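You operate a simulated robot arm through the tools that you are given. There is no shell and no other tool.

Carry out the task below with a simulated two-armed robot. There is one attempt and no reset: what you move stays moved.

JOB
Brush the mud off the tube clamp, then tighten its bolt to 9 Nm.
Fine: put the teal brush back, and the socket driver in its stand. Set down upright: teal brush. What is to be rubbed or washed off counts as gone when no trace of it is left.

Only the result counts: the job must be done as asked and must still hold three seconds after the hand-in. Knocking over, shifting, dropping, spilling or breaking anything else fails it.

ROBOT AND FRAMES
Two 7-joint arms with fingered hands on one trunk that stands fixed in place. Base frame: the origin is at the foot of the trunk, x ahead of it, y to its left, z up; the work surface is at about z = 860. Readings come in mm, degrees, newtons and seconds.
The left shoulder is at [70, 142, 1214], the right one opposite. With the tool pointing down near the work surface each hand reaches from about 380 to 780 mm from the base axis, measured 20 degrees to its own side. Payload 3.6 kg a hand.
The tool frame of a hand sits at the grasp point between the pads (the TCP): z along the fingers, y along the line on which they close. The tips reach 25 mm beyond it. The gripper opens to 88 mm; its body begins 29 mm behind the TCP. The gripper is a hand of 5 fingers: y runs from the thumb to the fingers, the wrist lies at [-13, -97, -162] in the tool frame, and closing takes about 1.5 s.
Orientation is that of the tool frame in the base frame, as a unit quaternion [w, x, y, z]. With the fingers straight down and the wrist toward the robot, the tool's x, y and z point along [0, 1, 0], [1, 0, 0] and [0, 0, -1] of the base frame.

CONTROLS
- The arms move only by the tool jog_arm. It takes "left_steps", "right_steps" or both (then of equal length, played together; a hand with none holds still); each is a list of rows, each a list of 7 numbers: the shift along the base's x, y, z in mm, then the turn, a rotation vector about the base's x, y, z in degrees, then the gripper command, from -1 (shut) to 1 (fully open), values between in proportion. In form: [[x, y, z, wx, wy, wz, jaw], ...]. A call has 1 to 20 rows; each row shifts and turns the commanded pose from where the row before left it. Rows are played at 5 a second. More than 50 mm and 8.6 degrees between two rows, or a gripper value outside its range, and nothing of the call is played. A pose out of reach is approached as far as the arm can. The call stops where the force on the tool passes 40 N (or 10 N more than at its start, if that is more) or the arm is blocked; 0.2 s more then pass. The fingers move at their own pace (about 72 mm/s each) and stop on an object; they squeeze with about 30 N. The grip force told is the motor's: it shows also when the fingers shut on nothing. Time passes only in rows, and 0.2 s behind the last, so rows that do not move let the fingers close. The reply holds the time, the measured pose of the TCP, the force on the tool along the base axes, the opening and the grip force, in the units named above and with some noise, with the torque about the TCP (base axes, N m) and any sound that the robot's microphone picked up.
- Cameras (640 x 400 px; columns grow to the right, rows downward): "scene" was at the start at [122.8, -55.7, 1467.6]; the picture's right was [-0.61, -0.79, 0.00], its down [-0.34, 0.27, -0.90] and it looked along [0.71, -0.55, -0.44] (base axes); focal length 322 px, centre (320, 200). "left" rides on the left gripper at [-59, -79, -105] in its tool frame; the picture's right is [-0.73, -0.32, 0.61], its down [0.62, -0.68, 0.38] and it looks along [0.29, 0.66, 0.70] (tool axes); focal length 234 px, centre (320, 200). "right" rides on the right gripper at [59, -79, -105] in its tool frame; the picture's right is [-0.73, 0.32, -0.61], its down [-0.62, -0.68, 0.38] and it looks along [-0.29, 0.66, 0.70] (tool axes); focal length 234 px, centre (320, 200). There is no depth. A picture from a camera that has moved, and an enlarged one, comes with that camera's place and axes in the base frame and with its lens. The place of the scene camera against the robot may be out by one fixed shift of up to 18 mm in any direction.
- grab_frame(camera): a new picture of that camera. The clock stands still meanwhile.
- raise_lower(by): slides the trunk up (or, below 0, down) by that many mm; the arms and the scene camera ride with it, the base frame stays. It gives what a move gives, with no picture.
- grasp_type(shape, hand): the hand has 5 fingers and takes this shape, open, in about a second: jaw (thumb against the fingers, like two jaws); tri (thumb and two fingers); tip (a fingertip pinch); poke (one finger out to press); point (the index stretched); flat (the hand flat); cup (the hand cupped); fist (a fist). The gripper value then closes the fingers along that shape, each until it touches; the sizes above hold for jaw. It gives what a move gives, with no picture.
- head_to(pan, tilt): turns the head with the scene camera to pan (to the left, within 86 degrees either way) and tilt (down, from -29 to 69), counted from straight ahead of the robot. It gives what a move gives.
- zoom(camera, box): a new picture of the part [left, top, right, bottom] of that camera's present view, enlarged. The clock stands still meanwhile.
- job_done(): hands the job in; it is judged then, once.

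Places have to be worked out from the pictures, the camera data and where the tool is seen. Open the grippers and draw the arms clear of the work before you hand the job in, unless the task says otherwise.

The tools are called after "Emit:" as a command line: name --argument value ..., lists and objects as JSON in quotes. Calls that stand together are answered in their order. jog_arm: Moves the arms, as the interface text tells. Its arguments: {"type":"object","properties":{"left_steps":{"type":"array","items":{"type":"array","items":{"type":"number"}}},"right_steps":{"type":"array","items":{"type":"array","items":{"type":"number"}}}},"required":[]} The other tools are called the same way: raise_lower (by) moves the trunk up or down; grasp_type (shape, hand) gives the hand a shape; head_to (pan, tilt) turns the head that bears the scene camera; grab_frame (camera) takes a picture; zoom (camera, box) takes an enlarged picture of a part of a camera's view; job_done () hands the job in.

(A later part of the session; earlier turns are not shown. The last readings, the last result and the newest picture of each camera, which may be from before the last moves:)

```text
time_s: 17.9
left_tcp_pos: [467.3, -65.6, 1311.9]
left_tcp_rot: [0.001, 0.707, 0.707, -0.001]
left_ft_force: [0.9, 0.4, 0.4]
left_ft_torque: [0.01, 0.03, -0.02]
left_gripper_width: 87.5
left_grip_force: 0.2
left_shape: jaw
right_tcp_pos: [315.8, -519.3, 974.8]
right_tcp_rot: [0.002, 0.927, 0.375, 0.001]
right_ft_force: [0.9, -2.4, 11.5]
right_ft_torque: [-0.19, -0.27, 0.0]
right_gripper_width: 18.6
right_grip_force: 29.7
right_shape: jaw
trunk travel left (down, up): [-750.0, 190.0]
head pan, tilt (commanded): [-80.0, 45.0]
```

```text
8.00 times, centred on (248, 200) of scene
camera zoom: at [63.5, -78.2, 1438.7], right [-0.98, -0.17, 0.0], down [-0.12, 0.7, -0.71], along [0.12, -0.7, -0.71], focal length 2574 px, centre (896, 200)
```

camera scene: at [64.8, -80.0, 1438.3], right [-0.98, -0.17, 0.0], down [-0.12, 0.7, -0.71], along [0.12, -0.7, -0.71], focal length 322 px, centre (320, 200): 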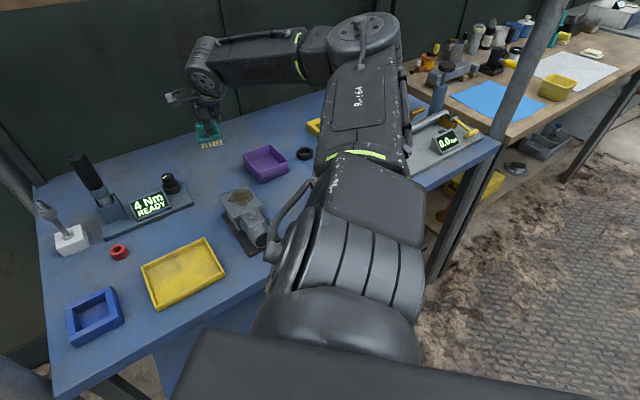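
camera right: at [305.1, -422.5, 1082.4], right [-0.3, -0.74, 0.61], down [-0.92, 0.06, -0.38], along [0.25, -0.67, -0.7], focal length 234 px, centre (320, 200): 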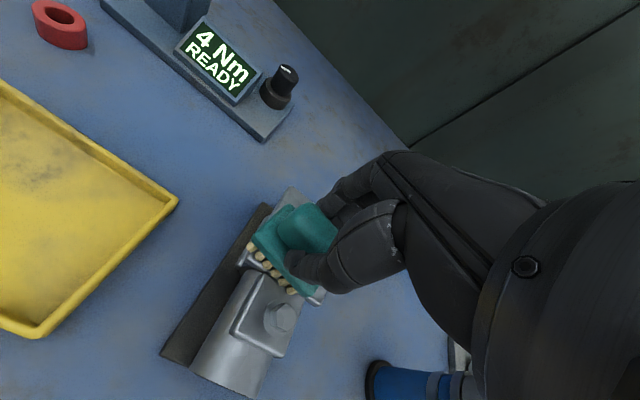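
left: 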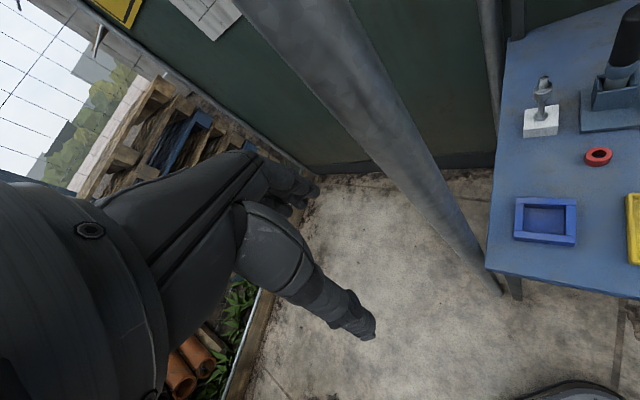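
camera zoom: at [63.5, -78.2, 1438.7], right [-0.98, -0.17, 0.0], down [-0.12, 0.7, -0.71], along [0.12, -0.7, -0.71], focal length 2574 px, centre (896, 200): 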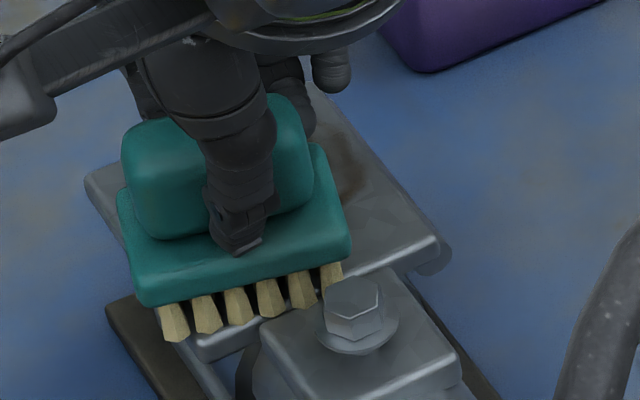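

Contact at about TCP z=975, with 11.5 N upward. I'll stroke the brush back across the plate and return, keeping the contact light.

Emit:
jog_arm --right_steps '[[5.6, -5.7, 0, 0, 0, 0, -1], [5.6, -5.7, 0, 0, 0, 0, -1], [5.6, -5.7, 0, 0, 0, 0, -1], [0, 0, 0, 0, 0, 0, -1]]'

Emit:
zoom --camera "scene" --box '[216, 160, 296, 222]'

```text
time_s: 18.9
left_tcp_pos: [467.8, -65.6, 1311.6]
left_tcp_rot: [0.0, 0.707, 0.707, 0.0]
left_ft_force: [-0.1, 0.2, -0.3]
left_ft_torque: [0.0, 0.01, 0.0]
left_gripper_width: 87.8
left_grip_force: 0.0
left_shape: jaw
right_tcp_pos: [331.1, -535.6, 975.5]
right_tcp_rot: [0.001, 0.927, 0.375, 0.0]
right_ft_force: [-1.3, 0.1, 7.3]
right_ft_torque: [0.02, -0.1, 0.01]
right_gripper_width: 18.4
right_grip_force: 29.4
right_shape: jaw
trunk travel left (down, up): [-750.0, 190.0]
head pan, tilt (commanded): [-80.0, 45.0]
```

```text
6.45 times, centred on (256, 191) of scene
camera zoom: at [63.2, -77.8, 1438.5], right [-0.98, -0.17, 0.0], down [-0.12, 0.7, -0.71], along [0.12, -0.7, -0.71], focal length 2076 px, centre (733, 258)
```

zoom: 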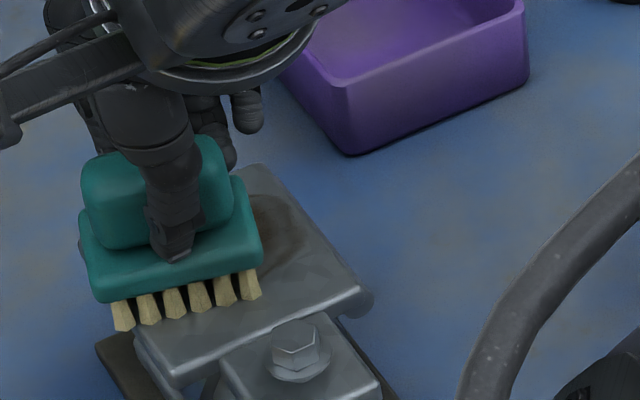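

The brush is sweeping well with 7 N of contact, and the mud extends further to the right side of the plate. I'll continue in a raster, shifting lanes toward that side.

Emit:
jog_arm --right_steps '[[7, -7.1, 0, 0, 0, 0, -1], [7, -7.1, 0, 0, 0, 0, -1], [7, -7.1, 0, 0, 0, 0, -1], [7, -7.1, 0, 0, 0, 0, -1], [-5, -4.9, 0, 0, 0, 0, -1], [-5, -4.9, 0, 0, 0, 0, -1], [-7, 7.1, 0, 0, 0, 0, -1], [-7, 7.1, 0, 0, 0, 0, -1], [-7, 7.1, 0, 0, 0, 0, -1], [-7, 7.1, 0, 0, 0, 0, -1], [-7, 7.1, 0, 0, 0, 0, -1], [-7, 7.1, 0, 0, 0, 0, -1], [0, 0, 0, 0, 0, 0, -1]]'

Emit:
zoom --camera "scene" --box '[216, 160, 296, 222]'

```text
time_s: 21.7
left_tcp_pos: [468.4, -65.3, 1310.8]
left_tcp_rot: [0.001, 0.707, 0.707, -0.001]
left_ft_force: [0.3, -0.1, 0.3]
left_ft_torque: [0.02, -0.01, 0.03]
left_gripper_width: 87.8
left_grip_force: 0.1
left_shape: jaw
right_tcp_pos: [307.9, -531.6, 976.0]
right_tcp_rot: [0.001, 0.927, 0.376, 0.001]
right_ft_force: [4.4, -3.4, 15.5]
right_ft_torque: [-0.3, -0.4, -0.04]
right_gripper_width: 18.8
right_grip_force: 29.4
right_shape: jaw
trunk travel left (down, up): [-750.0, 190.0]
head pan, tilt (commanded): [-80.0, 45.0]
```

```text
6.45 times, centred on (256, 191) of scene
camera zoom: at [63.7, -77.6, 1438.6], right [-0.98, -0.17, 0.0], down [-0.12, 0.7, -0.71], along [0.12, -0.7, -0.71], focal length 2076 px, centre (733, 258)
```

zoom: 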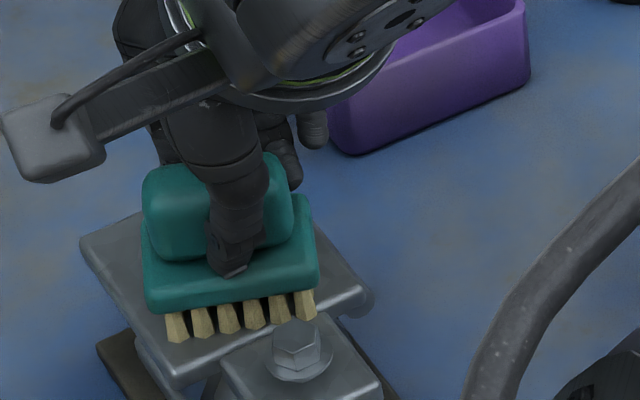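

The contact force is 15 N. I'll ease off slightly, do another lane further over, then lift to inspect.

Emit:
jog_arm --right_steps '[[-4.5, -4.4, 0.5, 0, 0, 0, -1], [-4.5, -4.4, 0, 0, 0, 0, -1], [7, -7.1, 0, 0, 0, 0, -1], [7, -7.1, 0, 0, 0, 0, -1], [7, -7.1, 0, 0, 0, 0, -1], [7, -7.1, 0, 0, 0, 0, -1], [7, -7.1, 0, 0, 0, 0, -1], [7, -7.1, 0, 0, 0, 0, -1], [0, 0, 15, 0, 0, 0, -1], [0, 0, 40, 0, 0, 0, -1], [35, -35, 10, 0, 0, 0, -1], [0, 0, 0, 0, 0, 0, -1]]'

Emit:
zoom --camera "scene" --box '[206, 150, 302, 235]'

Emit:
grab_frame --camera "right"

```text
refused: row 11 steps farther than a row can; nothing moved
```

```text
4.71 times, centred on (254, 192) of scene
camera zoom: at [63.7, -77.6, 1438.6], right [-0.98, -0.17, 0.0], down [-0.12, 0.7, -0.71], along [0.12, -0.7, -0.71], focal length 1514 px, centre (631, 235)
```

zoom: 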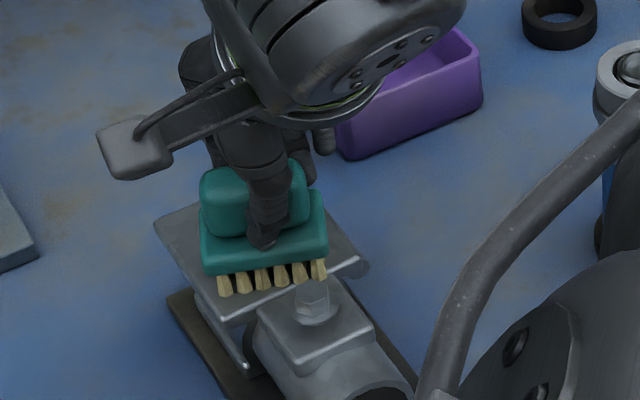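

```text
taken
camera right: at [296.9, -434.0, 1080.6], right [-0.3, -0.74, 0.61], down [-0.92, 0.06, -0.38], along [0.25, -0.68, -0.69], focal length 234 px, centre (320, 200)
```

right: 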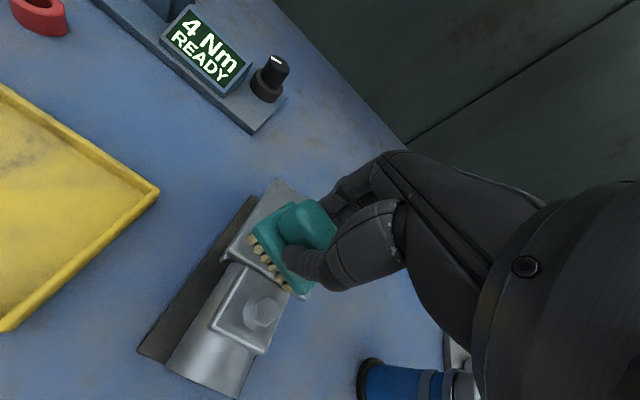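

That call was refused because one row stepped too far. I'll resend it with smaller moves.

Emit:
jog_arm --right_steps '[[-4.5, -4.4, 0.5, 0, 0, 0, -1], [-4.5, -4.4, 0, 0, 0, 0, -1], [7, -7.1, 0, 0, 0, 0, -1], [7, -7.1, 0, 0, 0, 0, -1], [7, -7.1, 0, 0, 0, 0, -1], [7, -7.1, 0, 0, 0, 0, -1], [7, -7.1, 0, 0, 0, 0, -1], [7, -7.1, 0, 0, 0, 0, -1], [0, 0, 15, 0, 0, 0, -1], [0, 0, 40, 0, 0, 0, -1], [25, -25, 10, 0, 0, 0, -1], [25, -25, 0, 0, 0, 0, -1], [0, 0, 0, 0, 0, 0, -1]]'

Emit:
zoom --camera "scene" --box '[206, 150, 302, 235]'

Emit:
grab_frame --camera "right"

```text
time_s: 24.5
left_tcp_pos: [466.4, -65.3, 1311.6]
left_tcp_rot: [0.002, 0.707, 0.707, 0.0]
left_ft_force: [-0.4, -0.3, 0.6]
left_ft_torque: [-0.02, 0.01, -0.02]
left_gripper_width: 87.6
left_grip_force: 0.0
left_shape: jaw
right_tcp_pos: [392.2, -633.5, 1041.2]
right_tcp_rot: [0.001, 0.927, 0.375, 0.0]
right_ft_force: [0.4, -0.2, -0.7]
right_ft_torque: [-0.01, -0.02, 0.01]
right_gripper_width: 18.6
right_grip_force: 30.1
right_shape: jaw
trunk travel left (down, up): [-750.0, 190.0]
head pan, tilt (commanded): [-80.0, 45.0]
```

```text
4.71 times, centred on (254, 192) of scene
camera zoom: at [63.0, -77.9, 1438.6], right [-0.98, -0.17, 0.0], down [-0.12, 0.7, -0.71], along [0.12, -0.7, -0.71], focal length 1514 px, centre (631, 235)
```

zoom: 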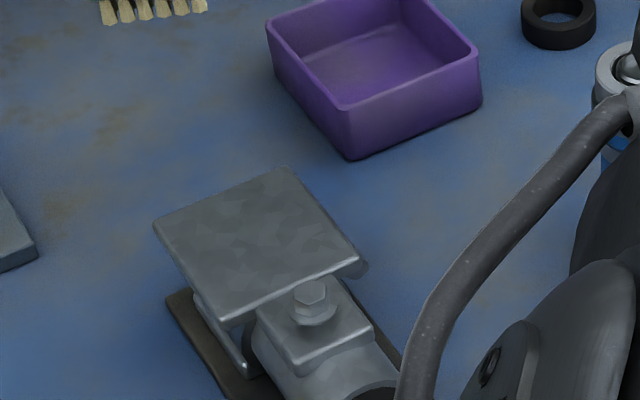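

```text
taken
camera right: at [380.2, -537.1, 1146.4], right [-0.3, -0.74, 0.61], down [-0.92, 0.06, -0.38], along [0.25, -0.67, -0.7], focal length 234 px, centre (320, 200)
```

right: 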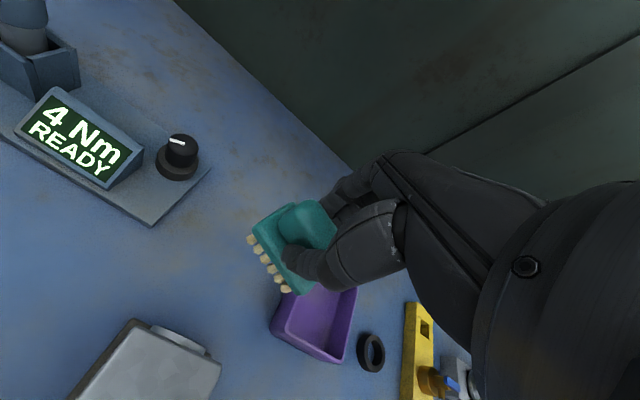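

The plate looks clean. I'll zoom in closely to be sure no trace of mud is left.

Emit:
zoom --camera "scene" --box '[226, 182, 274, 222]'

Emit:
zoom --camera "right" --box '[60, 300, 240, 400]'

```text
10.00 times, centred on (250, 202) of scene
camera zoom: at [63.0, -77.9, 1438.6], right [-0.98, -0.17, 0.0], down [-0.12, 0.7, -0.71], along [0.12, -0.7, -0.71], focal length 3218 px, centre (1020, 180)
```

zoom: 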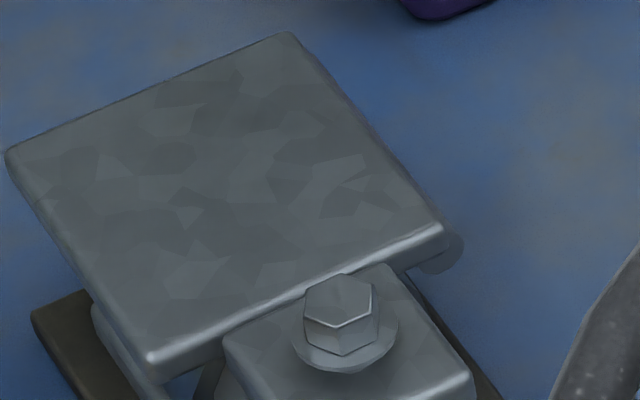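

```text
3.56 times, centred on (150, 350) of right
camera zoom: at [380.2, -537.1, 1146.4], right [-0.3, -0.74, 0.61], down [-0.92, 0.06, -0.38], along [0.25, -0.67, -0.7], focal length 833 px, centre (924, -333)
```

zoom: 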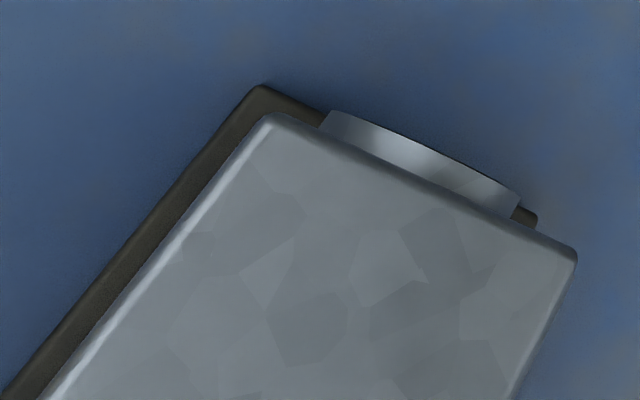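

No brown is left, but I'll do one more light pass over the whole mud area to be safe. First I'll lower the brush back onto the rear of the plate.

Emit:
jog_arm --right_steps '[[-24, 26, 0, 0, 0, 0, -1], [-24.3, 26.1, -20, 0, 0, 0, -1], [0, 0, -35, 0, 0, 0, -1], [0, 0, -8, 0, 0, 0, -1], [0, 0, -1.5, 0, 0, 0, -1], [0, 0, -1, 0, 0, 0, -1], [0, 0, 0, 0, 0, 0, -1]]'

```text
time_s: 26.1
left_tcp_pos: [467.1, -65.2, 1310.3]
left_tcp_rot: [0.001, 0.707, 0.707, -0.001]
left_ft_force: [-1.0, -0.4, 0.2]
left_ft_torque: [-0.03, 0.0, 0.0]
left_gripper_width: 87.9
left_grip_force: 0.0
left_shape: jaw
right_tcp_pos: [343.3, -580.7, 975.9]
right_tcp_rot: [0.0, 0.927, 0.375, 0.001]
right_ft_force: [-0.7, -1.2, 8.9]
right_ft_torque: [0.02, -0.02, 0.0]
right_gripper_width: 18.7
right_grip_force: 30.1
right_shape: jaw
trunk travel left (down, up): [-750.0, 190.0]
head pan, tilt (commanded): [-80.0, 45.0]
```

The brush is in contact at 9 N. I'll stroke forward and back in three lanes over the former mud area, then lift.

Emit:
jog_arm --right_steps '[[-7, 7.1, 0, 0, 0, 0, -1], [-7, 7.1, 0, 0, 0, 0, -1], [-7, 7.1, 0, 0, 0, 0, -1], [-7, 7.1, 0, 0, 0, 0, -1], [-7, 7.1, 0, 0, 0, 0, -1], [4.5, 4.4, 0, 0, 0, 0, -1], [4.5, 4.4, 0, 0, 0, 0, -1], [7, -7.1, 0, 0, 0, 0, -1], [7, -7.1, 0, 0, 0, 0, -1], [7, -7.1, 0, 0, 0, 0, -1], [7, -7.1, 0, 0, 0, 0, -1], [7, -7.1, 0, 0, 0, 0, -1], [3.5, 3.5, 0, 0, 0, 0, -1], [-7, 7.1, 0, 0, 0, 0, -1], [-7, 7.1, 0, 0, 0, 0, -1], [-7, 7.1, 0, 0, 0, 0, -1], [-7, 7.1, 0, 0, 0, 0, -1], [0, 0, 15, 0, 0, 0, -1], [0, 0, 45, 0, 0, 0, -1], [0, 0, 0, 0, 0, 0, -1]]'

```text
time_s: 30.3
left_tcp_pos: [468.5, -65.5, 1310.1]
left_tcp_rot: [0.0, 0.707, 0.707, 0.0]
left_ft_force: [0.0, 0.7, -0.4]
left_ft_torque: [-0.03, 0.01, -0.03]
left_gripper_width: 87.5
left_grip_force: 0.1
left_shape: jaw
right_tcp_pos: [328.4, -540.1, 1033.8]
right_tcp_rot: [-0.001, 0.927, 0.374, -0.001]
right_ft_force: [-0.4, 0.1, -1.2]
right_ft_torque: [0.02, 0.01, -0.01]
right_gripper_width: 19.0
right_grip_force: 30.0
right_shape: jaw
trunk travel left (down, up): [-750.0, 190.0]
head pan, tilt (commanded): [-80.0, 45.0]
```

Brushing is done. I'll carry the brush back above its original spot and turn the hand +9.6° to undo the twist that happened while gripping.

Emit:
jog_arm --right_steps '[[25.1, -30.5, 0, 0, 0, 2.4, -1], [25.1, -30.5, 0, 0, 0, 2.4, -1], [25.1, -30.5, 0, 0, 0, 2.4, -1], [25.0, -30.4, 0, 0, 0, 2.4, -1], [0, 0, -30, 0, 0, 0, -1], [0, 0, -30, 0, 0, 0, -1], [0, 0, 0, 0, 0, 0, -1]]'

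Emit:
zoom --camera "right" --box '[200, 160, 400, 360]'

Emit:
zoom --camera "scene" --box '[176, 130, 304, 230]'

```text
time_s: 31.9
left_tcp_pos: [468.5, -67.4, 1310.0]
left_tcp_rot: [0.0, 0.707, 0.707, 0.0]
left_ft_force: [0.1, 0.0, 0.4]
left_ft_torque: [0.01, -0.03, 0.02]
left_gripper_width: 87.7
left_grip_force: 0.1
left_shape: jaw
right_tcp_pos: [428.8, -663.2, 972.9]
right_tcp_rot: [0.0, 0.893, 0.45, 0.0]
right_ft_force: [-0.8, 0.1, -0.9]
right_ft_torque: [0.01, 0.0, -0.03]
right_gripper_width: 18.6
right_grip_force: 29.5
right_shape: jaw
trunk travel left (down, up): [-750.0, 190.0]
head pan, tilt (commanded): [-80.0, 45.0]
```

```text
2.00 times, centred on (300, 260) of right
camera zoom: at [401.0, -569.1, 1078.5], right [-0.17, -0.78, 0.61], down [-0.92, -0.1, -0.38], along [0.36, -0.62, -0.7], focal length 468 px, centre (360, 80)
```

zoom: 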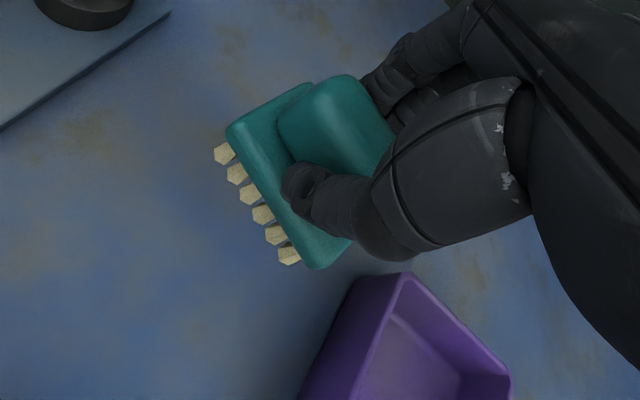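

```text
4.00 times, centred on (240, 180) of scene
camera zoom: at [64.7, -79.6, 1438.3], right [-0.98, -0.17, 0.0], down [-0.12, 0.7, -0.71], along [0.12, -0.7, -0.71], focal length 1287 px, centre (640, 280)
```

zoom: 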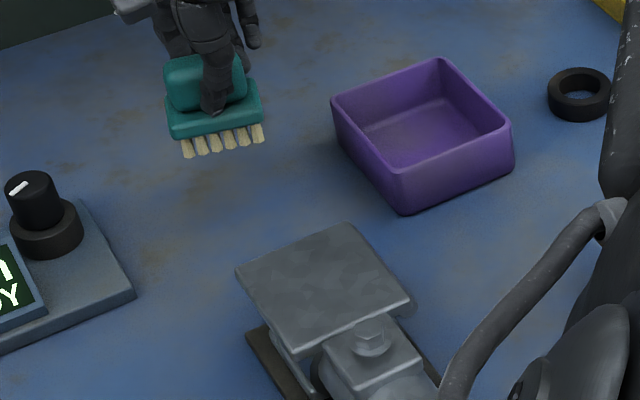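

The brush turned another 14° or so in the grip while brushing: its long axis is now at about 30°, and it should be 45°. I'll turn the hand +14.4° to line it up before setting it down.

Emit:
jog_arm --right_steps '[[-2, -0.5, 0, 0, 0, 4.8, -1], [-1, -0.3, 0, 0, 0, 4.8, -1], [-0.8, -0.3, 0, 0, 0, 4.8, -1], [0, 0, -20, 0, 0, 0, -1], [0, 0, -15, 0, 0, 0, -1], [0, 0, 0, 0, 0, 0, -1]]'

Emit:
zoom --camera "right" --box '[200, 160, 400, 360]'

Emit:
zoom --camera "scene" --box '[176, 130, 272, 205]'

```text
time_s: 33.3
left_tcp_pos: [467.7, -66.0, 1310.6]
left_tcp_rot: [0.001, 0.707, 0.707, 0.0]
left_ft_force: [0.3, 0.4, 0.9]
left_ft_torque: [-0.01, 0.01, -0.02]
left_gripper_width: 87.7
left_grip_force: 0.0
left_shape: jaw
right_tcp_pos: [423.6, -664.7, 939.3]
right_tcp_rot: [0.001, 0.829, 0.559, 0.0]
right_ft_force: [-0.2, 0.3, -0.3]
right_ft_torque: [0.0, -0.02, -0.02]
right_gripper_width: 18.8
right_grip_force: 30.1
right_shape: jaw
trunk travel left (down, up): [-750.0, 190.0]
head pan, tilt (commanded): [-80.0, 45.0]
```

```text
2.00 times, centred on (300, 260) of right
camera zoom: at [374.0, -580.9, 1044.6], right [0.03, -0.79, 0.61], down [-0.87, -0.32, -0.38], along [0.5, -0.51, -0.7], focal length 468 px, centre (360, 80)
```

zoom: 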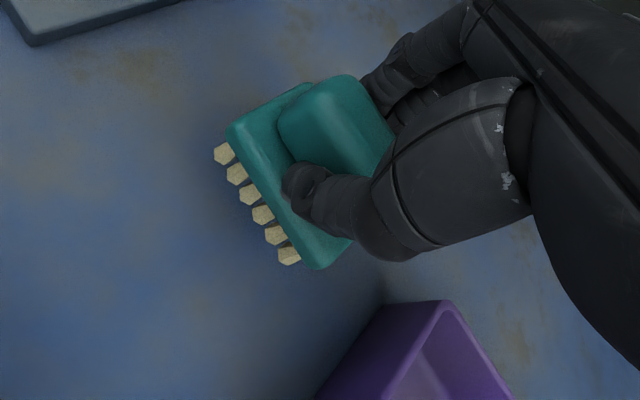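

```text
5.33 times, centred on (224, 168) of scene
camera zoom: at [64.2, -79.3, 1438.4], right [-0.98, -0.17, 0.0], down [-0.12, 0.7, -0.71], along [0.12, -0.7, -0.71], focal length 1716 px, centre (832, 373)
```

zoom: 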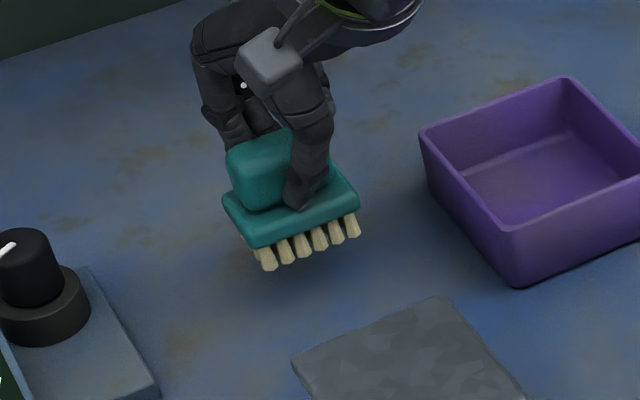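

The brush orientation now matches the original, and the bristle positions match to within about 1 mm. I'll lower it onto the table gently.

Emit:
jog_arm --right_steps '[[0.6, 0.4, -12, 0, 0, 0, -1], [0, 0, -10, 0, 0, 0, -1], [0, 0, -2, 0, 0, 0, -1], [0, 0, -1, 0, 0, 0, -1], [0, 0, 0, 0, 0, 0, -1]]'

```text
time_s: 34.5
left_tcp_pos: [468.7, -67.0, 1310.1]
left_tcp_rot: [0.0, 0.707, 0.707, -0.001]
left_ft_force: [0.8, 0.6, 0.2]
left_ft_torque: [0.01, 0.0, -0.04]
left_gripper_width: 87.5
left_grip_force: 0.1
left_shape: jaw
right_tcp_pos: [425.6, -663.3, 914.7]
right_tcp_rot: [0.0, 0.829, 0.559, 0.0]
right_ft_force: [1.2, -0.5, -1.3]
right_ft_torque: [-0.02, 0.01, -0.04]
right_gripper_width: 18.7
right_grip_force: 30.3
right_shape: jaw
trunk travel left (down, up): [-750.0, 190.0]
head pan, tilt (commanded): [-80.0, 45.0]
```

No contact yet at z=914.7. I'll lower it further in small steps.

Emit:
jog_arm --right_steps '[[-0.5, -0.5, -1, 0, 0, 0, -1], [0, 0, -1, 0, 0, 0, -1], [0, 0, 0, 0, 0, 0, -1]]'

Emit:
zoom --camera "scene" --box '[176, 130, 272, 205]'

```text
time_s: 35.3
left_tcp_pos: [468.3, -66.5, 1309.9]
left_tcp_rot: [0.001, 0.707, 0.707, 0.0]
left_ft_force: [0.6, 0.1, -0.3]
left_ft_torque: [-0.02, -0.03, 0.02]
left_gripper_width: 87.8
left_grip_force: 0.1
left_shape: jaw
right_tcp_pos: [424.9, -664.5, 912.4]
right_tcp_rot: [0.0, 0.829, 0.56, 0.0]
right_ft_force: [-0.1, 0.3, -0.1]
right_ft_torque: [0.01, 0.01, 0.0]
right_gripper_width: 18.4
right_grip_force: 30.0
right_shape: jaw
trunk travel left (down, up): [-750.0, 190.0]
head pan, tilt (commanded): [-80.0, 45.0]
```

```text
5.33 times, centred on (224, 168) of scene
camera zoom: at [64.5, -79.5, 1438.4], right [-0.98, -0.17, 0.0], down [-0.12, 0.7, -0.71], along [0.12, -0.7, -0.71], focal length 1716 px, centre (832, 373)
```

zoom: 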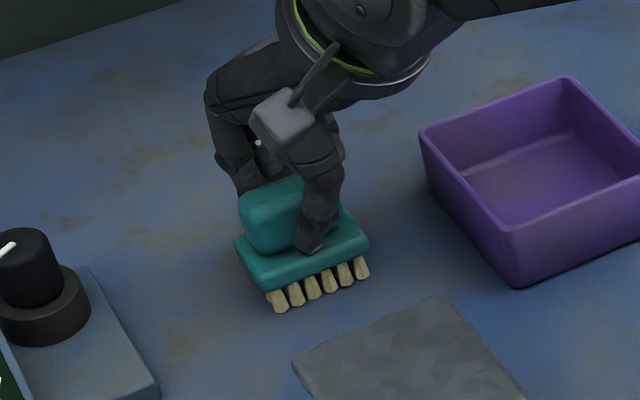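

It lines up with its original picture to within a couple of pixels. I'll go down the last millimetre or so until I feel contact.

Emit:
jog_arm --right_steps '[[0, 0, -0.7, 0, 0, 0, -1], [0, 0, -0.7, 0, 0, 0, -1], [0, 0, 0, 0, 0, 0, -1]]'

```text
time_s: 36.1
left_tcp_pos: [467.5, -65.6, 1309.9]
left_tcp_rot: [0.001, 0.707, 0.707, 0.001]
left_ft_force: [0.7, 0.5, 0.4]
left_ft_torque: [-0.01, 0.03, 0.0]
left_gripper_width: 87.5
left_grip_force: 0.0
left_shape: jaw
right_tcp_pos: [424.0, -663.6, 912.2]
right_tcp_rot: [0.001, 0.829, 0.559, 0.001]
right_ft_force: [1.3, -0.5, 4.5]
right_ft_torque: [-0.04, -0.2, -0.01]
right_gripper_width: 18.7
right_grip_force: 30.5
right_shape: jaw
trunk travel left (down, up): [-750.0, 190.0]
head pan, tilt (commanded): [-80.0, 45.0]
```

It has touched the table, with 4.5 N upward. I'll open the hand gradually and then rise straight up.

Emit:
jog_arm --right_steps '[[0, 0, 0, 0, 0, 0, -0.4], [0, 0, 0, 0, 0, 0, 0], [0, 0, 0, 0, 0, 0, 0.5], [0, 0, 0, 0, 0, 0, 1], [0, 0, 0, 0, 0, 0, 1], [0, 0, 0, 0, 0, 0, 1]]'

Emit:
zoom --camera "scene" --box '[176, 130, 272, 205]'

```text
time_s: 37.5
left_tcp_pos: [468.5, -65.2, 1309.6]
left_tcp_rot: [-0.001, 0.707, 0.707, -0.001]
left_ft_force: [-0.1, 0.2, -0.7]
left_ft_torque: [0.0, 0.04, -0.01]
left_gripper_width: 87.7
left_grip_force: 0.0
left_shape: jaw
right_tcp_pos: [425.8, -664.1, 911.4]
right_tcp_rot: [0.0, 0.829, 0.559, 0.0]
right_ft_force: [-0.6, -0.3, 0.0]
right_ft_torque: [0.02, 0.01, 0.02]
right_gripper_width: 87.6
right_grip_force: 0.1
right_shape: jaw
trunk travel left (down, up): [-750.0, 190.0]
head pan, tilt (commanded): [-80.0, 45.0]
```

```text
5.33 times, centred on (224, 168) of scene
camera zoom: at [64.4, -79.4, 1438.4], right [-0.98, -0.17, 0.0], down [-0.12, 0.7, -0.71], along [0.12, -0.7, -0.71], focal length 1716 px, centre (832, 373)
```

zoom: 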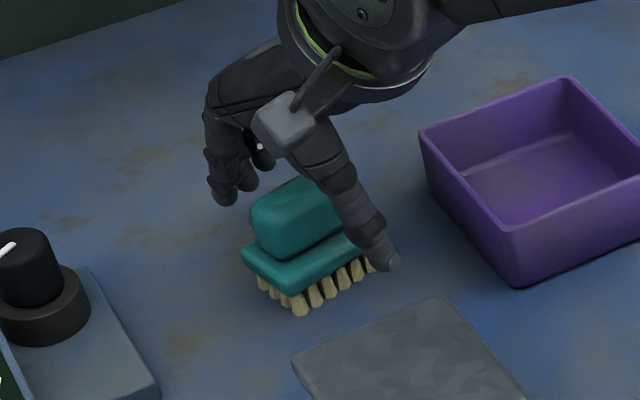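

The brush turned slightly as the fingers opened. I'll lift away and check its final pose.

Emit:
jog_arm --right_steps '[[0, 0, 15, 0, 0, 0, 1], [0, 0, 25, 0, 0, 0, 1], [0, 0, 45, 0, 0, 0, 1], [0, 0, 0, 0, 0, 0, 1]]'

Emit:
zoom --camera "scene" --box '[200, 155, 248, 195]'

Emit:
grab_frame --camera "right"

```text
time_s: 38.5
left_tcp_pos: [468.8, -65.4, 1310.2]
left_tcp_rot: [-0.001, 0.707, 0.707, 0.0]
left_ft_force: [-0.1, -0.1, 0.1]
left_ft_torque: [0.0, -0.02, -0.01]
left_gripper_width: 87.7
left_grip_force: 0.0
left_shape: jaw
right_tcp_pos: [422.8, -665.7, 998.6]
right_tcp_rot: [0.0, 0.829, 0.559, 0.0]
right_ft_force: [-0.1, 0.0, -0.2]
right_ft_torque: [0.01, -0.04, -0.02]
right_gripper_width: 87.8
right_grip_force: 0.1
right_shape: jaw
trunk travel left (down, up): [-750.0, 190.0]
head pan, tilt (commanded): [-80.0, 45.0]
```

```text
10.00 times, centred on (224, 175) of scene
camera zoom: at [64.7, -79.8, 1438.3], right [-0.98, -0.17, 0.0], down [-0.12, 0.7, -0.71], along [0.12, -0.7, -0.71], focal length 3218 px, centre (1280, 450)
```

zoom: 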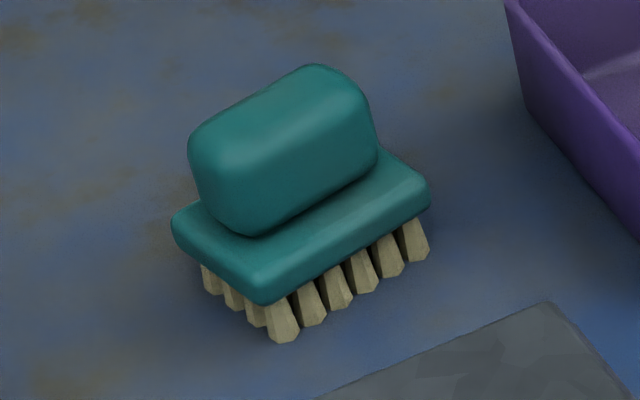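

```text
taken
camera right: at [372.9, -582.3, 1102.6], right [0.03, -0.79, 0.61], down [-0.87, -0.32, -0.38], along [0.5, -0.51, -0.7], focal length 234 px, centre (320, 200)
```

right: 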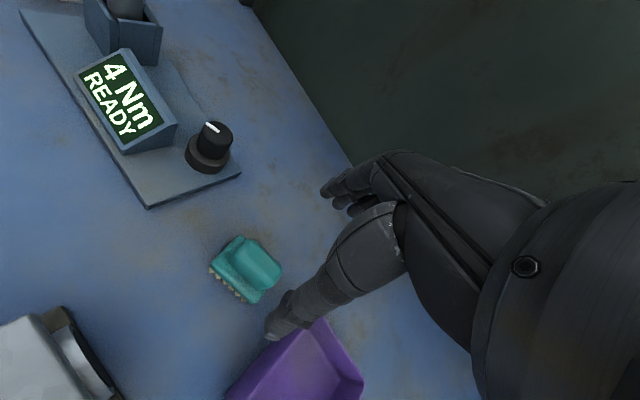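

The brush stands upright at its original spot. Next is the torque knob, so I'll zoom in on it and the display from here.

Emit:
zoom --camera "right" --box '[60, 20, 260, 220]'

Emit:
zoom --camera "scene" --box '[90, 150, 218, 250]'

```text
2.00 times, centred on (160, 120) of right
camera zoom: at [372.9, -582.3, 1102.6], right [0.03, -0.79, 0.61], down [-0.87, -0.32, -0.38], along [0.5, -0.51, -0.7], focal length 468 px, centre (640, 360)
```

zoom: 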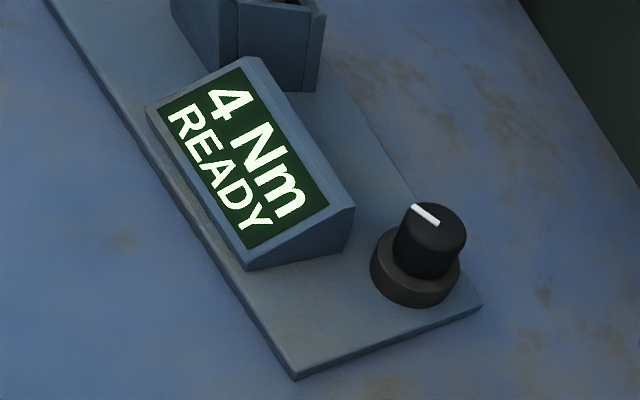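

```text
4.00 times, centred on (154, 200) of scene
camera zoom: at [64.7, -79.8, 1438.3], right [-0.98, -0.17, 0.0], down [-0.12, 0.7, -0.71], along [0.12, -0.7, -0.71], focal length 1287 px, centre (984, 200)
```

zoom: 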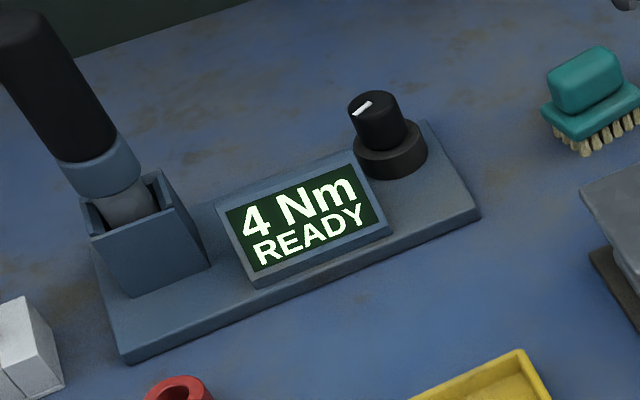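

I put the knob at about (531,-597) with its top near z=918. Its pointer is at a low-range position, so turning it clockwise should raise the torque. I'll move the open hand above it, yawed to leave room for clockwise rotation.

Emit:
jog_arm --right_steps '[[36.2, 22.9, -4, 0, 0, 3.3, 1], [36.2, 22.9, -4, 0, 0, 3.3, 1], [36.2, 22.9, -4, 0, 0, 3.3, 1], [0, 0, 0, 0, 0, 0, 1]]'

Emit:
grab_frame --camera "right"

Emit:
grab_frame --camera "scene"

```text
time_s: 39.5
left_tcp_pos: [466.8, -66.2, 1311.3]
left_tcp_rot: [0.0, 0.707, 0.707, 0.0]
left_ft_force: [0.2, -0.9, 0.3]
left_ft_torque: [0.01, 0.0, 0.0]
left_gripper_width: 87.7
left_grip_force: 0.1
left_shape: jaw
right_tcp_pos: [532.2, -596.4, 984.0]
right_tcp_rot: [0.0, 0.778, 0.628, 0.0]
right_ft_force: [-0.5, -0.1, -0.6]
right_ft_torque: [0.0, 0.0, 0.0]
right_gripper_width: 87.8
right_grip_force: 0.0
right_shape: jaw
trunk travel left (down, up): [-750.0, 190.0]
head pan, tilt (commanded): [-80.0, 45.0]
```

```text
taken
camera right: at [468.2, -523.2, 1089.0], right [0.16, -0.78, 0.61], down [-0.8, -0.47, -0.38], along [0.58, -0.42, -0.7], focal length 234 px, centre (320, 200)
```

right: 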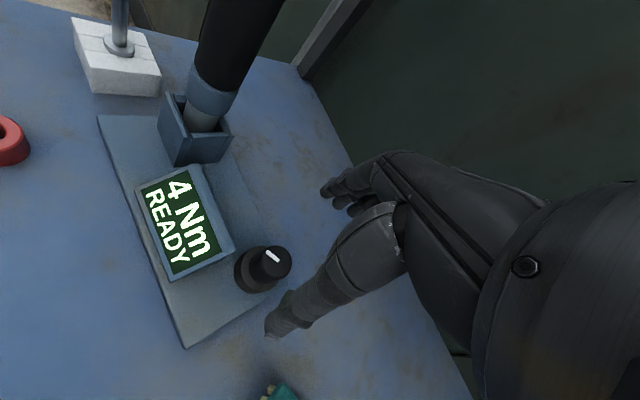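

```text
taken
camera scene: at [63.5, -79.5, 1438.4], right [-0.98, -0.17, 0.0], down [-0.12, 0.7, -0.71], along [0.12, -0.7, -0.71], focal length 322 px, centre (320, 200)
```

scene: 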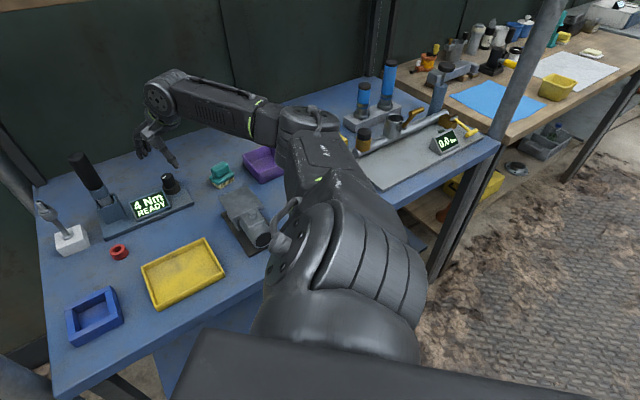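

The knob is directly below the TCP. I'll zoom in for a fine check before descending.

Emit:
zoom --camera "right" --box '[200, 200, 360, 360]'

Emit:
zoom --camera "scene" --box '[90, 100, 218, 230]'

```text
2.50 times, centred on (280, 280) of right
camera zoom: at [468.2, -523.2, 1089.0], right [0.16, -0.78, 0.61], down [-0.8, -0.47, -0.38], along [0.58, -0.42, -0.7], focal length 585 px, centre (420, 0)
```

zoom: 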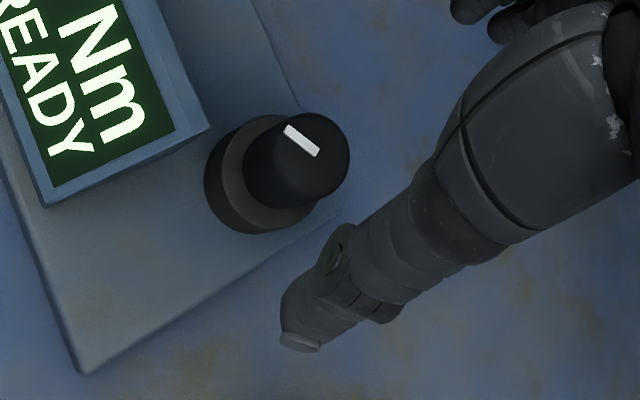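

```text
3.08 times, centred on (154, 165) of scene
camera zoom: at [63.5, -79.5, 1438.4], right [-0.98, -0.17, 0.0], down [-0.12, 0.7, -0.71], along [0.12, -0.7, -0.71], focal length 990 px, centre (831, 308)
```

zoom: 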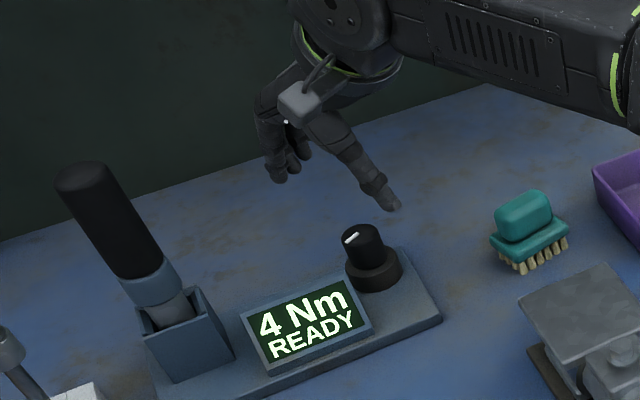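

The knob centre is about (533,-598), 27 mm across. I'll shift about 2 mm and descend so the fingertips straddle the knob just above its skirt.

Emit:
jog_arm --right_steps '[[1, -2, -25, 0, 0, 0, 1], [0, 0, -25, 0, 0, 0, 1], [0, 0, -12, 0, 0, 0, 1], [0, 0, -3, 0, 0, 0, 1], [0, 0, 0, 0, 0, 0, 1]]'

Emit:
grab_frame --camera "right"

Emit:
zoom --camera "scene" --box '[110, 130, 206, 220]'

```text
time_s: 40.7
left_tcp_pos: [467.2, -66.1, 1310.1]
left_tcp_rot: [0.001, 0.707, 0.708, 0.0]
left_ft_force: [0.6, -0.3, 0.2]
left_ft_torque: [0.0, 0.01, 0.0]
left_gripper_width: 87.7
left_grip_force: 0.1
left_shape: jaw
right_tcp_pos: [532.8, -597.6, 918.8]
right_tcp_rot: [0.0, 0.778, 0.629, 0.0]
right_ft_force: [0.5, -0.2, 0.3]
right_ft_torque: [-0.02, 0.0, 0.0]
right_gripper_width: 87.6
right_grip_force: 0.1
right_shape: jaw
trunk travel left (down, up): [-750.0, 190.0]
head pan, tilt (commanded): [-80.0, 45.0]
```

```text
taken
camera right: at [469.7, -524.7, 1023.9], right [0.16, -0.78, 0.61], down [-0.8, -0.47, -0.38], along [0.58, -0.42, -0.7], focal length 234 px, centre (320, 200)
```

right: 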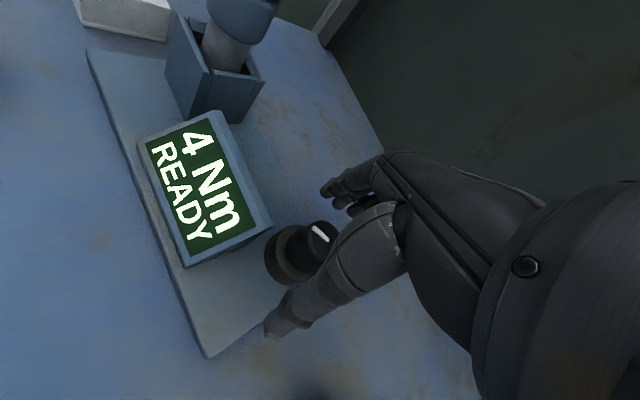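

```text
4.44 times, centred on (158, 175) of scene
camera zoom: at [64.3, -79.4, 1438.4], right [-0.98, -0.17, 0.0], down [-0.12, 0.7, -0.71], along [0.12, -0.7, -0.71], focal length 1430 px, centre (1040, 311)
```

zoom: 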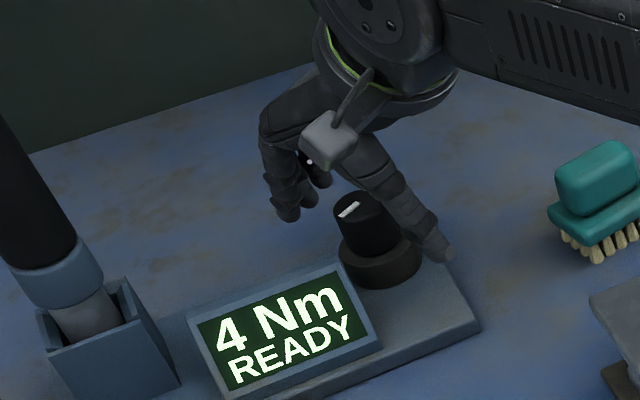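

The knob sits between the thumb and fingers. I'll close on it.

Emit:
jog_arm --right_steps '[[0, 0, 0, 0, 0, 0, -1], [0, 0, 0, 0, 0, 0, -1], [0, 0, 0, 0, 0, 0, -1], [0, 0, 0, 0, 0, 0, -1], [0, 0, 0, 0, 0, 0, -1], [0, 0, 0, 0, 0, 0, -1], [0, 0, 0, 0, 0, 0, -1]]'

Emit:
zoom --camera "scene" --box '[110, 130, 206, 220]'

Emit:
zoom --camera "right" --box '[200, 160, 360, 320]'

```text
time_s: 42.3
left_tcp_pos: [468.4, -66.2, 1310.9]
left_tcp_rot: [0.0, 0.707, 0.707, 0.001]
left_ft_force: [-0.3, 0.5, -1.1]
left_ft_torque: [-0.01, 0.06, 0.01]
left_gripper_width: 88.0
left_grip_force: 0.1
left_shape: jaw
right_tcp_pos: [533.7, -598.7, 919.6]
right_tcp_rot: [0.0, 0.778, 0.628, 0.001]
right_ft_force: [-5.1, 3.6, -3.4]
right_ft_torque: [0.07, 0.07, -0.02]
right_gripper_width: 20.6
right_grip_force: 29.9
right_shape: jaw
trunk travel left (down, up): [-750.0, 190.0]
head pan, tilt (commanded): [-80.0, 45.0]
```

```text
4.44 times, centred on (158, 175) of scene
camera zoom: at [63.8, -79.2, 1438.4], right [-0.98, -0.17, 0.0], down [-0.12, 0.7, -0.71], along [0.12, -0.7, -0.71], focal length 1430 px, centre (1040, 311)
```

zoom: 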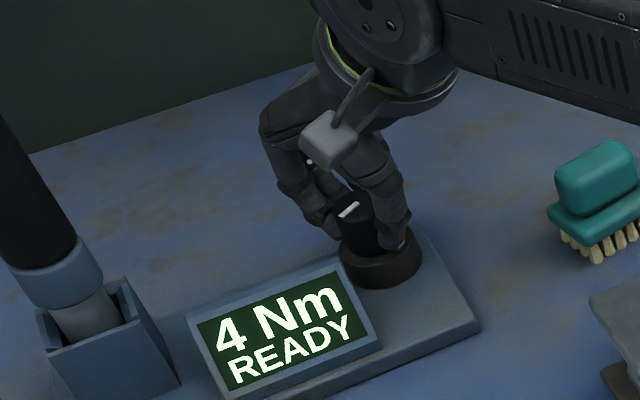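

```text
2.50 times, centred on (280, 240) of right
camera zoom: at [469.3, -524.5, 1024.2], right [0.16, -0.78, 0.61], down [-0.8, -0.47, -0.38], along [0.58, -0.42, -0.7], focal length 585 px, centre (420, 100)
```

zoom: 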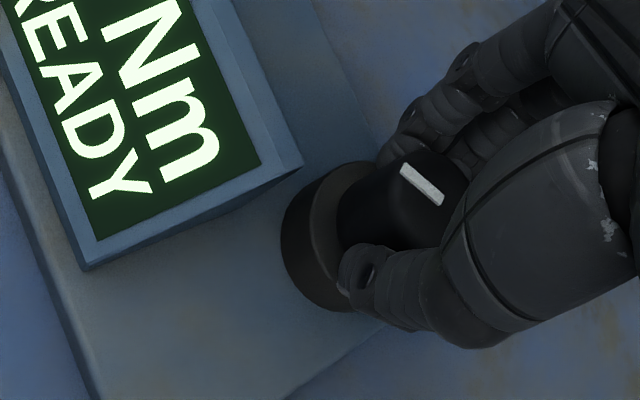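

The knob is gripped with only small side loads. I'll turn the hand 30° clockwise and look at the display.

Emit:
jog_arm --right_steps '[[0, 0, 0, 0, 0, -6, -1], [0, 0, 0, 0, 0, -6, -1], [0, 0, 0, 0, 0, -6, -1], [0, 0, 0, 0, 0, -6, -1], [0, 0, 0, 0, 0, -6, -1], [0, 0, 0, 0, 0, 0, -1]]'

Emit:
zoom --camera "scene" --box '[110, 130, 206, 220]'

Emit:
zoom --camera "right" --box '[200, 160, 360, 320]'

```text
time_s: 43.7
left_tcp_pos: [469.0, -64.5, 1309.3]
left_tcp_rot: [0.0, 0.707, 0.707, -0.001]
left_ft_force: [0.3, -0.3, 0.1]
left_ft_torque: [0.0, -0.02, -0.04]
left_gripper_width: 87.9
left_grip_force: 0.0
left_shape: jaw
right_tcp_pos: [535.8, -596.3, 918.8]
right_tcp_rot: [0.001, 0.914, 0.406, 0.001]
right_ft_force: [2.0, 9.3, -3.7]
right_ft_torque: [0.13, -0.2, 0.14]
right_gripper_width: 19.3
right_grip_force: 29.9
right_shape: jaw
trunk travel left (down, up): [-750.0, 190.0]
head pan, tilt (commanded): [-80.0, 45.0]
```

```text
4.44 times, centred on (158, 175) of scene
camera zoom: at [65.6, -77.9, 1438.4], right [-0.98, -0.17, 0.0], down [-0.12, 0.7, -0.71], along [0.12, -0.7, -0.71], focal length 1430 px, centre (1040, 311)
```

zoom: 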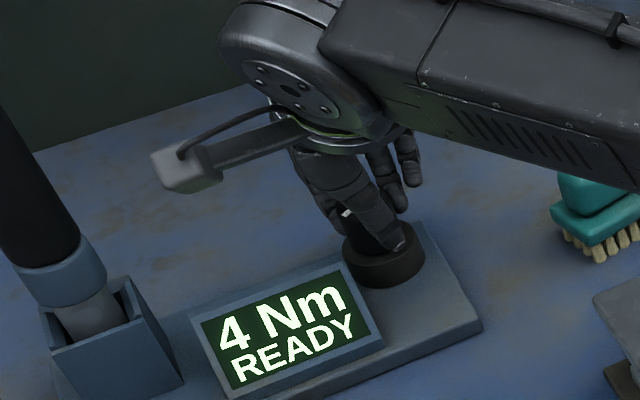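

```text
2.50 times, centred on (280, 240) of right
camera zoom: at [517.4, -499.6, 1023.7], right [-0.25, -0.75, 0.61], down [-0.92, -0.01, -0.38], along [0.29, -0.66, -0.7], focal length 585 px, centre (420, 100)
```

zoom: 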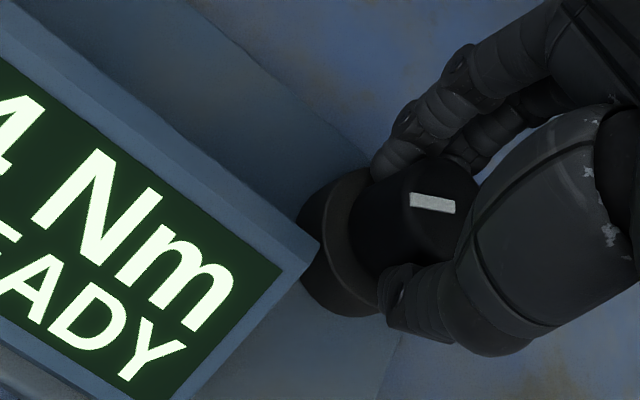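

The display still reads 4 and the pointer hasn't moved, so the fingers slipped on the knob. I'll turn back counter-clockwise and see whether the knob moves that way.

Emit:
jog_arm --right_steps '[[0, 0, 0, 0, 0, 6, -1], [0, 0, 0, 0, 0, 6, -1], [0, 0, 0, 0, 0, 6, -1], [0, 0, 0, 0, 0, 0, -1]]'

Emit:
zoom --camera "scene" --box '[110, 130, 206, 220]'

Emit:
zoom --camera "right" --box '[200, 160, 360, 320]'

```text
time_s: 44.7
left_tcp_pos: [466.1, -66.6, 1310.8]
left_tcp_rot: [0.0, 0.707, 0.707, 0.0]
left_ft_force: [-0.2, -0.3, 0.0]
left_ft_torque: [-0.01, 0.01, -0.01]
left_gripper_width: 87.9
left_grip_force: 0.0
left_shape: jaw
right_tcp_pos: [534.7, -597.9, 919.7]
right_tcp_rot: [0.0, 0.839, 0.544, 0.0]
right_ft_force: [-4.6, 4.7, -3.1]
right_ft_torque: [0.07, 0.09, -0.02]
right_gripper_width: 19.5
right_grip_force: 30.1
right_shape: jaw
trunk travel left (down, up): [-750.0, 190.0]
head pan, tilt (commanded): [-80.0, 45.0]
```

```text
4.44 times, centred on (158, 175) of scene
camera zoom: at [63.5, -78.7, 1438.5], right [-0.98, -0.17, 0.0], down [-0.12, 0.7, -0.71], along [0.12, -0.7, -0.71], focal length 1430 px, centre (1040, 311)
```

zoom: 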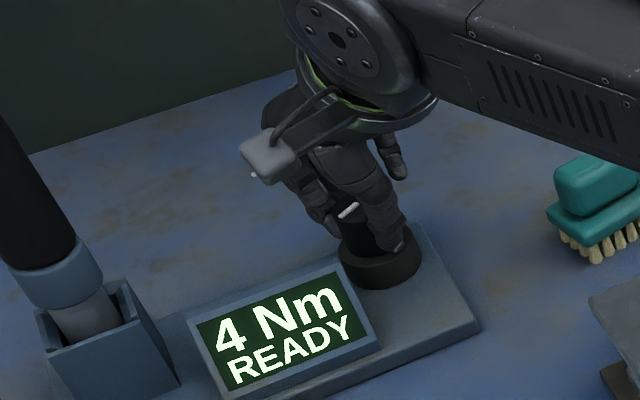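

```text
2.50 times, centred on (280, 240) of right
camera zoom: at [486.8, -511.8, 1024.2], right [0.0, -0.79, 0.61], down [-0.88, -0.29, -0.38], along [0.48, -0.53, -0.7], focal length 585 px, centre (420, 100)
```

zoom: 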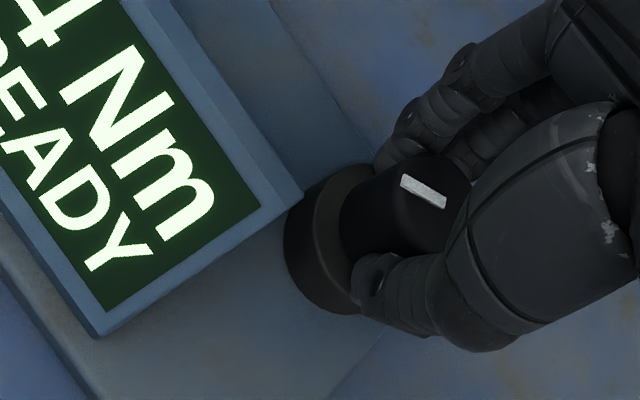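

The pointer is still at about 76°, so the fingers slip in both directions. I'll measure the torque during a small turn to see how much is being transmitted.

Emit:
jog_arm --right_steps '[[0, 0, 0, 0, 0, -6, -1], [0, 0, 0, 0, 0, -6, -1]]'

Emit:
jog_arm --right_steps '[[0, 0, 0, 0, 0, -6, -1], [0, 0, 0, 0, 0, -6, -1]]'

Emit:
zoom --camera "right" --box '[200, 160, 360, 320]'

```text
time_s: 45.3
left_tcp_pos: [468.6, -65.3, 1311.3]
left_tcp_rot: [0.0, 0.707, 0.707, -0.001]
left_ft_force: [0.9, -0.3, 0.3]
left_ft_torque: [0.0, -0.02, -0.02]
left_gripper_width: 88.0
left_grip_force: 0.2
left_shape: jaw
right_tcp_pos: [534.5, -597.5, 919.9]
right_tcp_rot: [0.0, 0.892, 0.453, -0.001]
right_ft_force: [-2.9, 7.8, -5.0]
right_ft_torque: [0.11, -0.07, 0.08]
right_gripper_width: 19.0
right_grip_force: 30.1
right_shape: jaw
trunk travel left (down, up): [-750.0, 190.0]
head pan, tilt (commanded): [-80.0, 45.0]
```

```text
time_s: 45.9
left_tcp_pos: [469.9, -65.8, 1310.8]
left_tcp_rot: [0.0, 0.707, 0.707, -0.001]
left_ft_force: [0.1, -0.2, -0.6]
left_ft_torque: [-0.01, 0.01, 0.0]
left_gripper_width: 87.5
left_grip_force: 0.1
left_shape: jaw
right_tcp_pos: [536.8, -595.6, 919.1]
right_tcp_rot: [0.001, 0.934, 0.359, 0.0]
right_ft_force: [3.5, 9.4, -6.6]
right_ft_torque: [0.15, -0.22, 0.14]
right_gripper_width: 18.4
right_grip_force: 30.1
right_shape: jaw
trunk travel left (down, up): [-750.0, 190.0]
head pan, tilt (commanded): [-80.0, 45.0]
```

```text
2.50 times, centred on (280, 240) of right
camera zoom: at [528.5, -498.3, 1023.7], right [-0.32, -0.72, 0.61], down [-0.92, 0.09, -0.38], along [0.22, -0.68, -0.7], focal length 585 px, centre (420, 100)
```

zoom: 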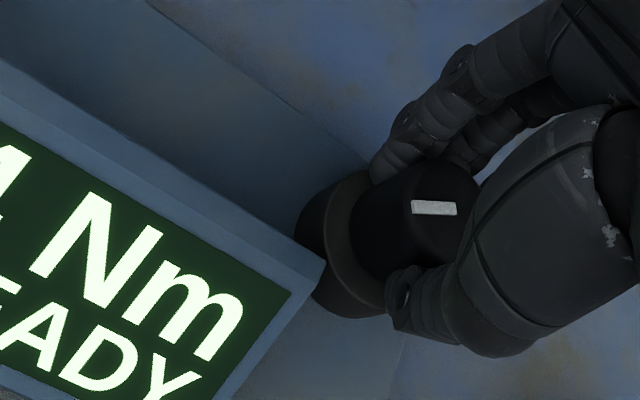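

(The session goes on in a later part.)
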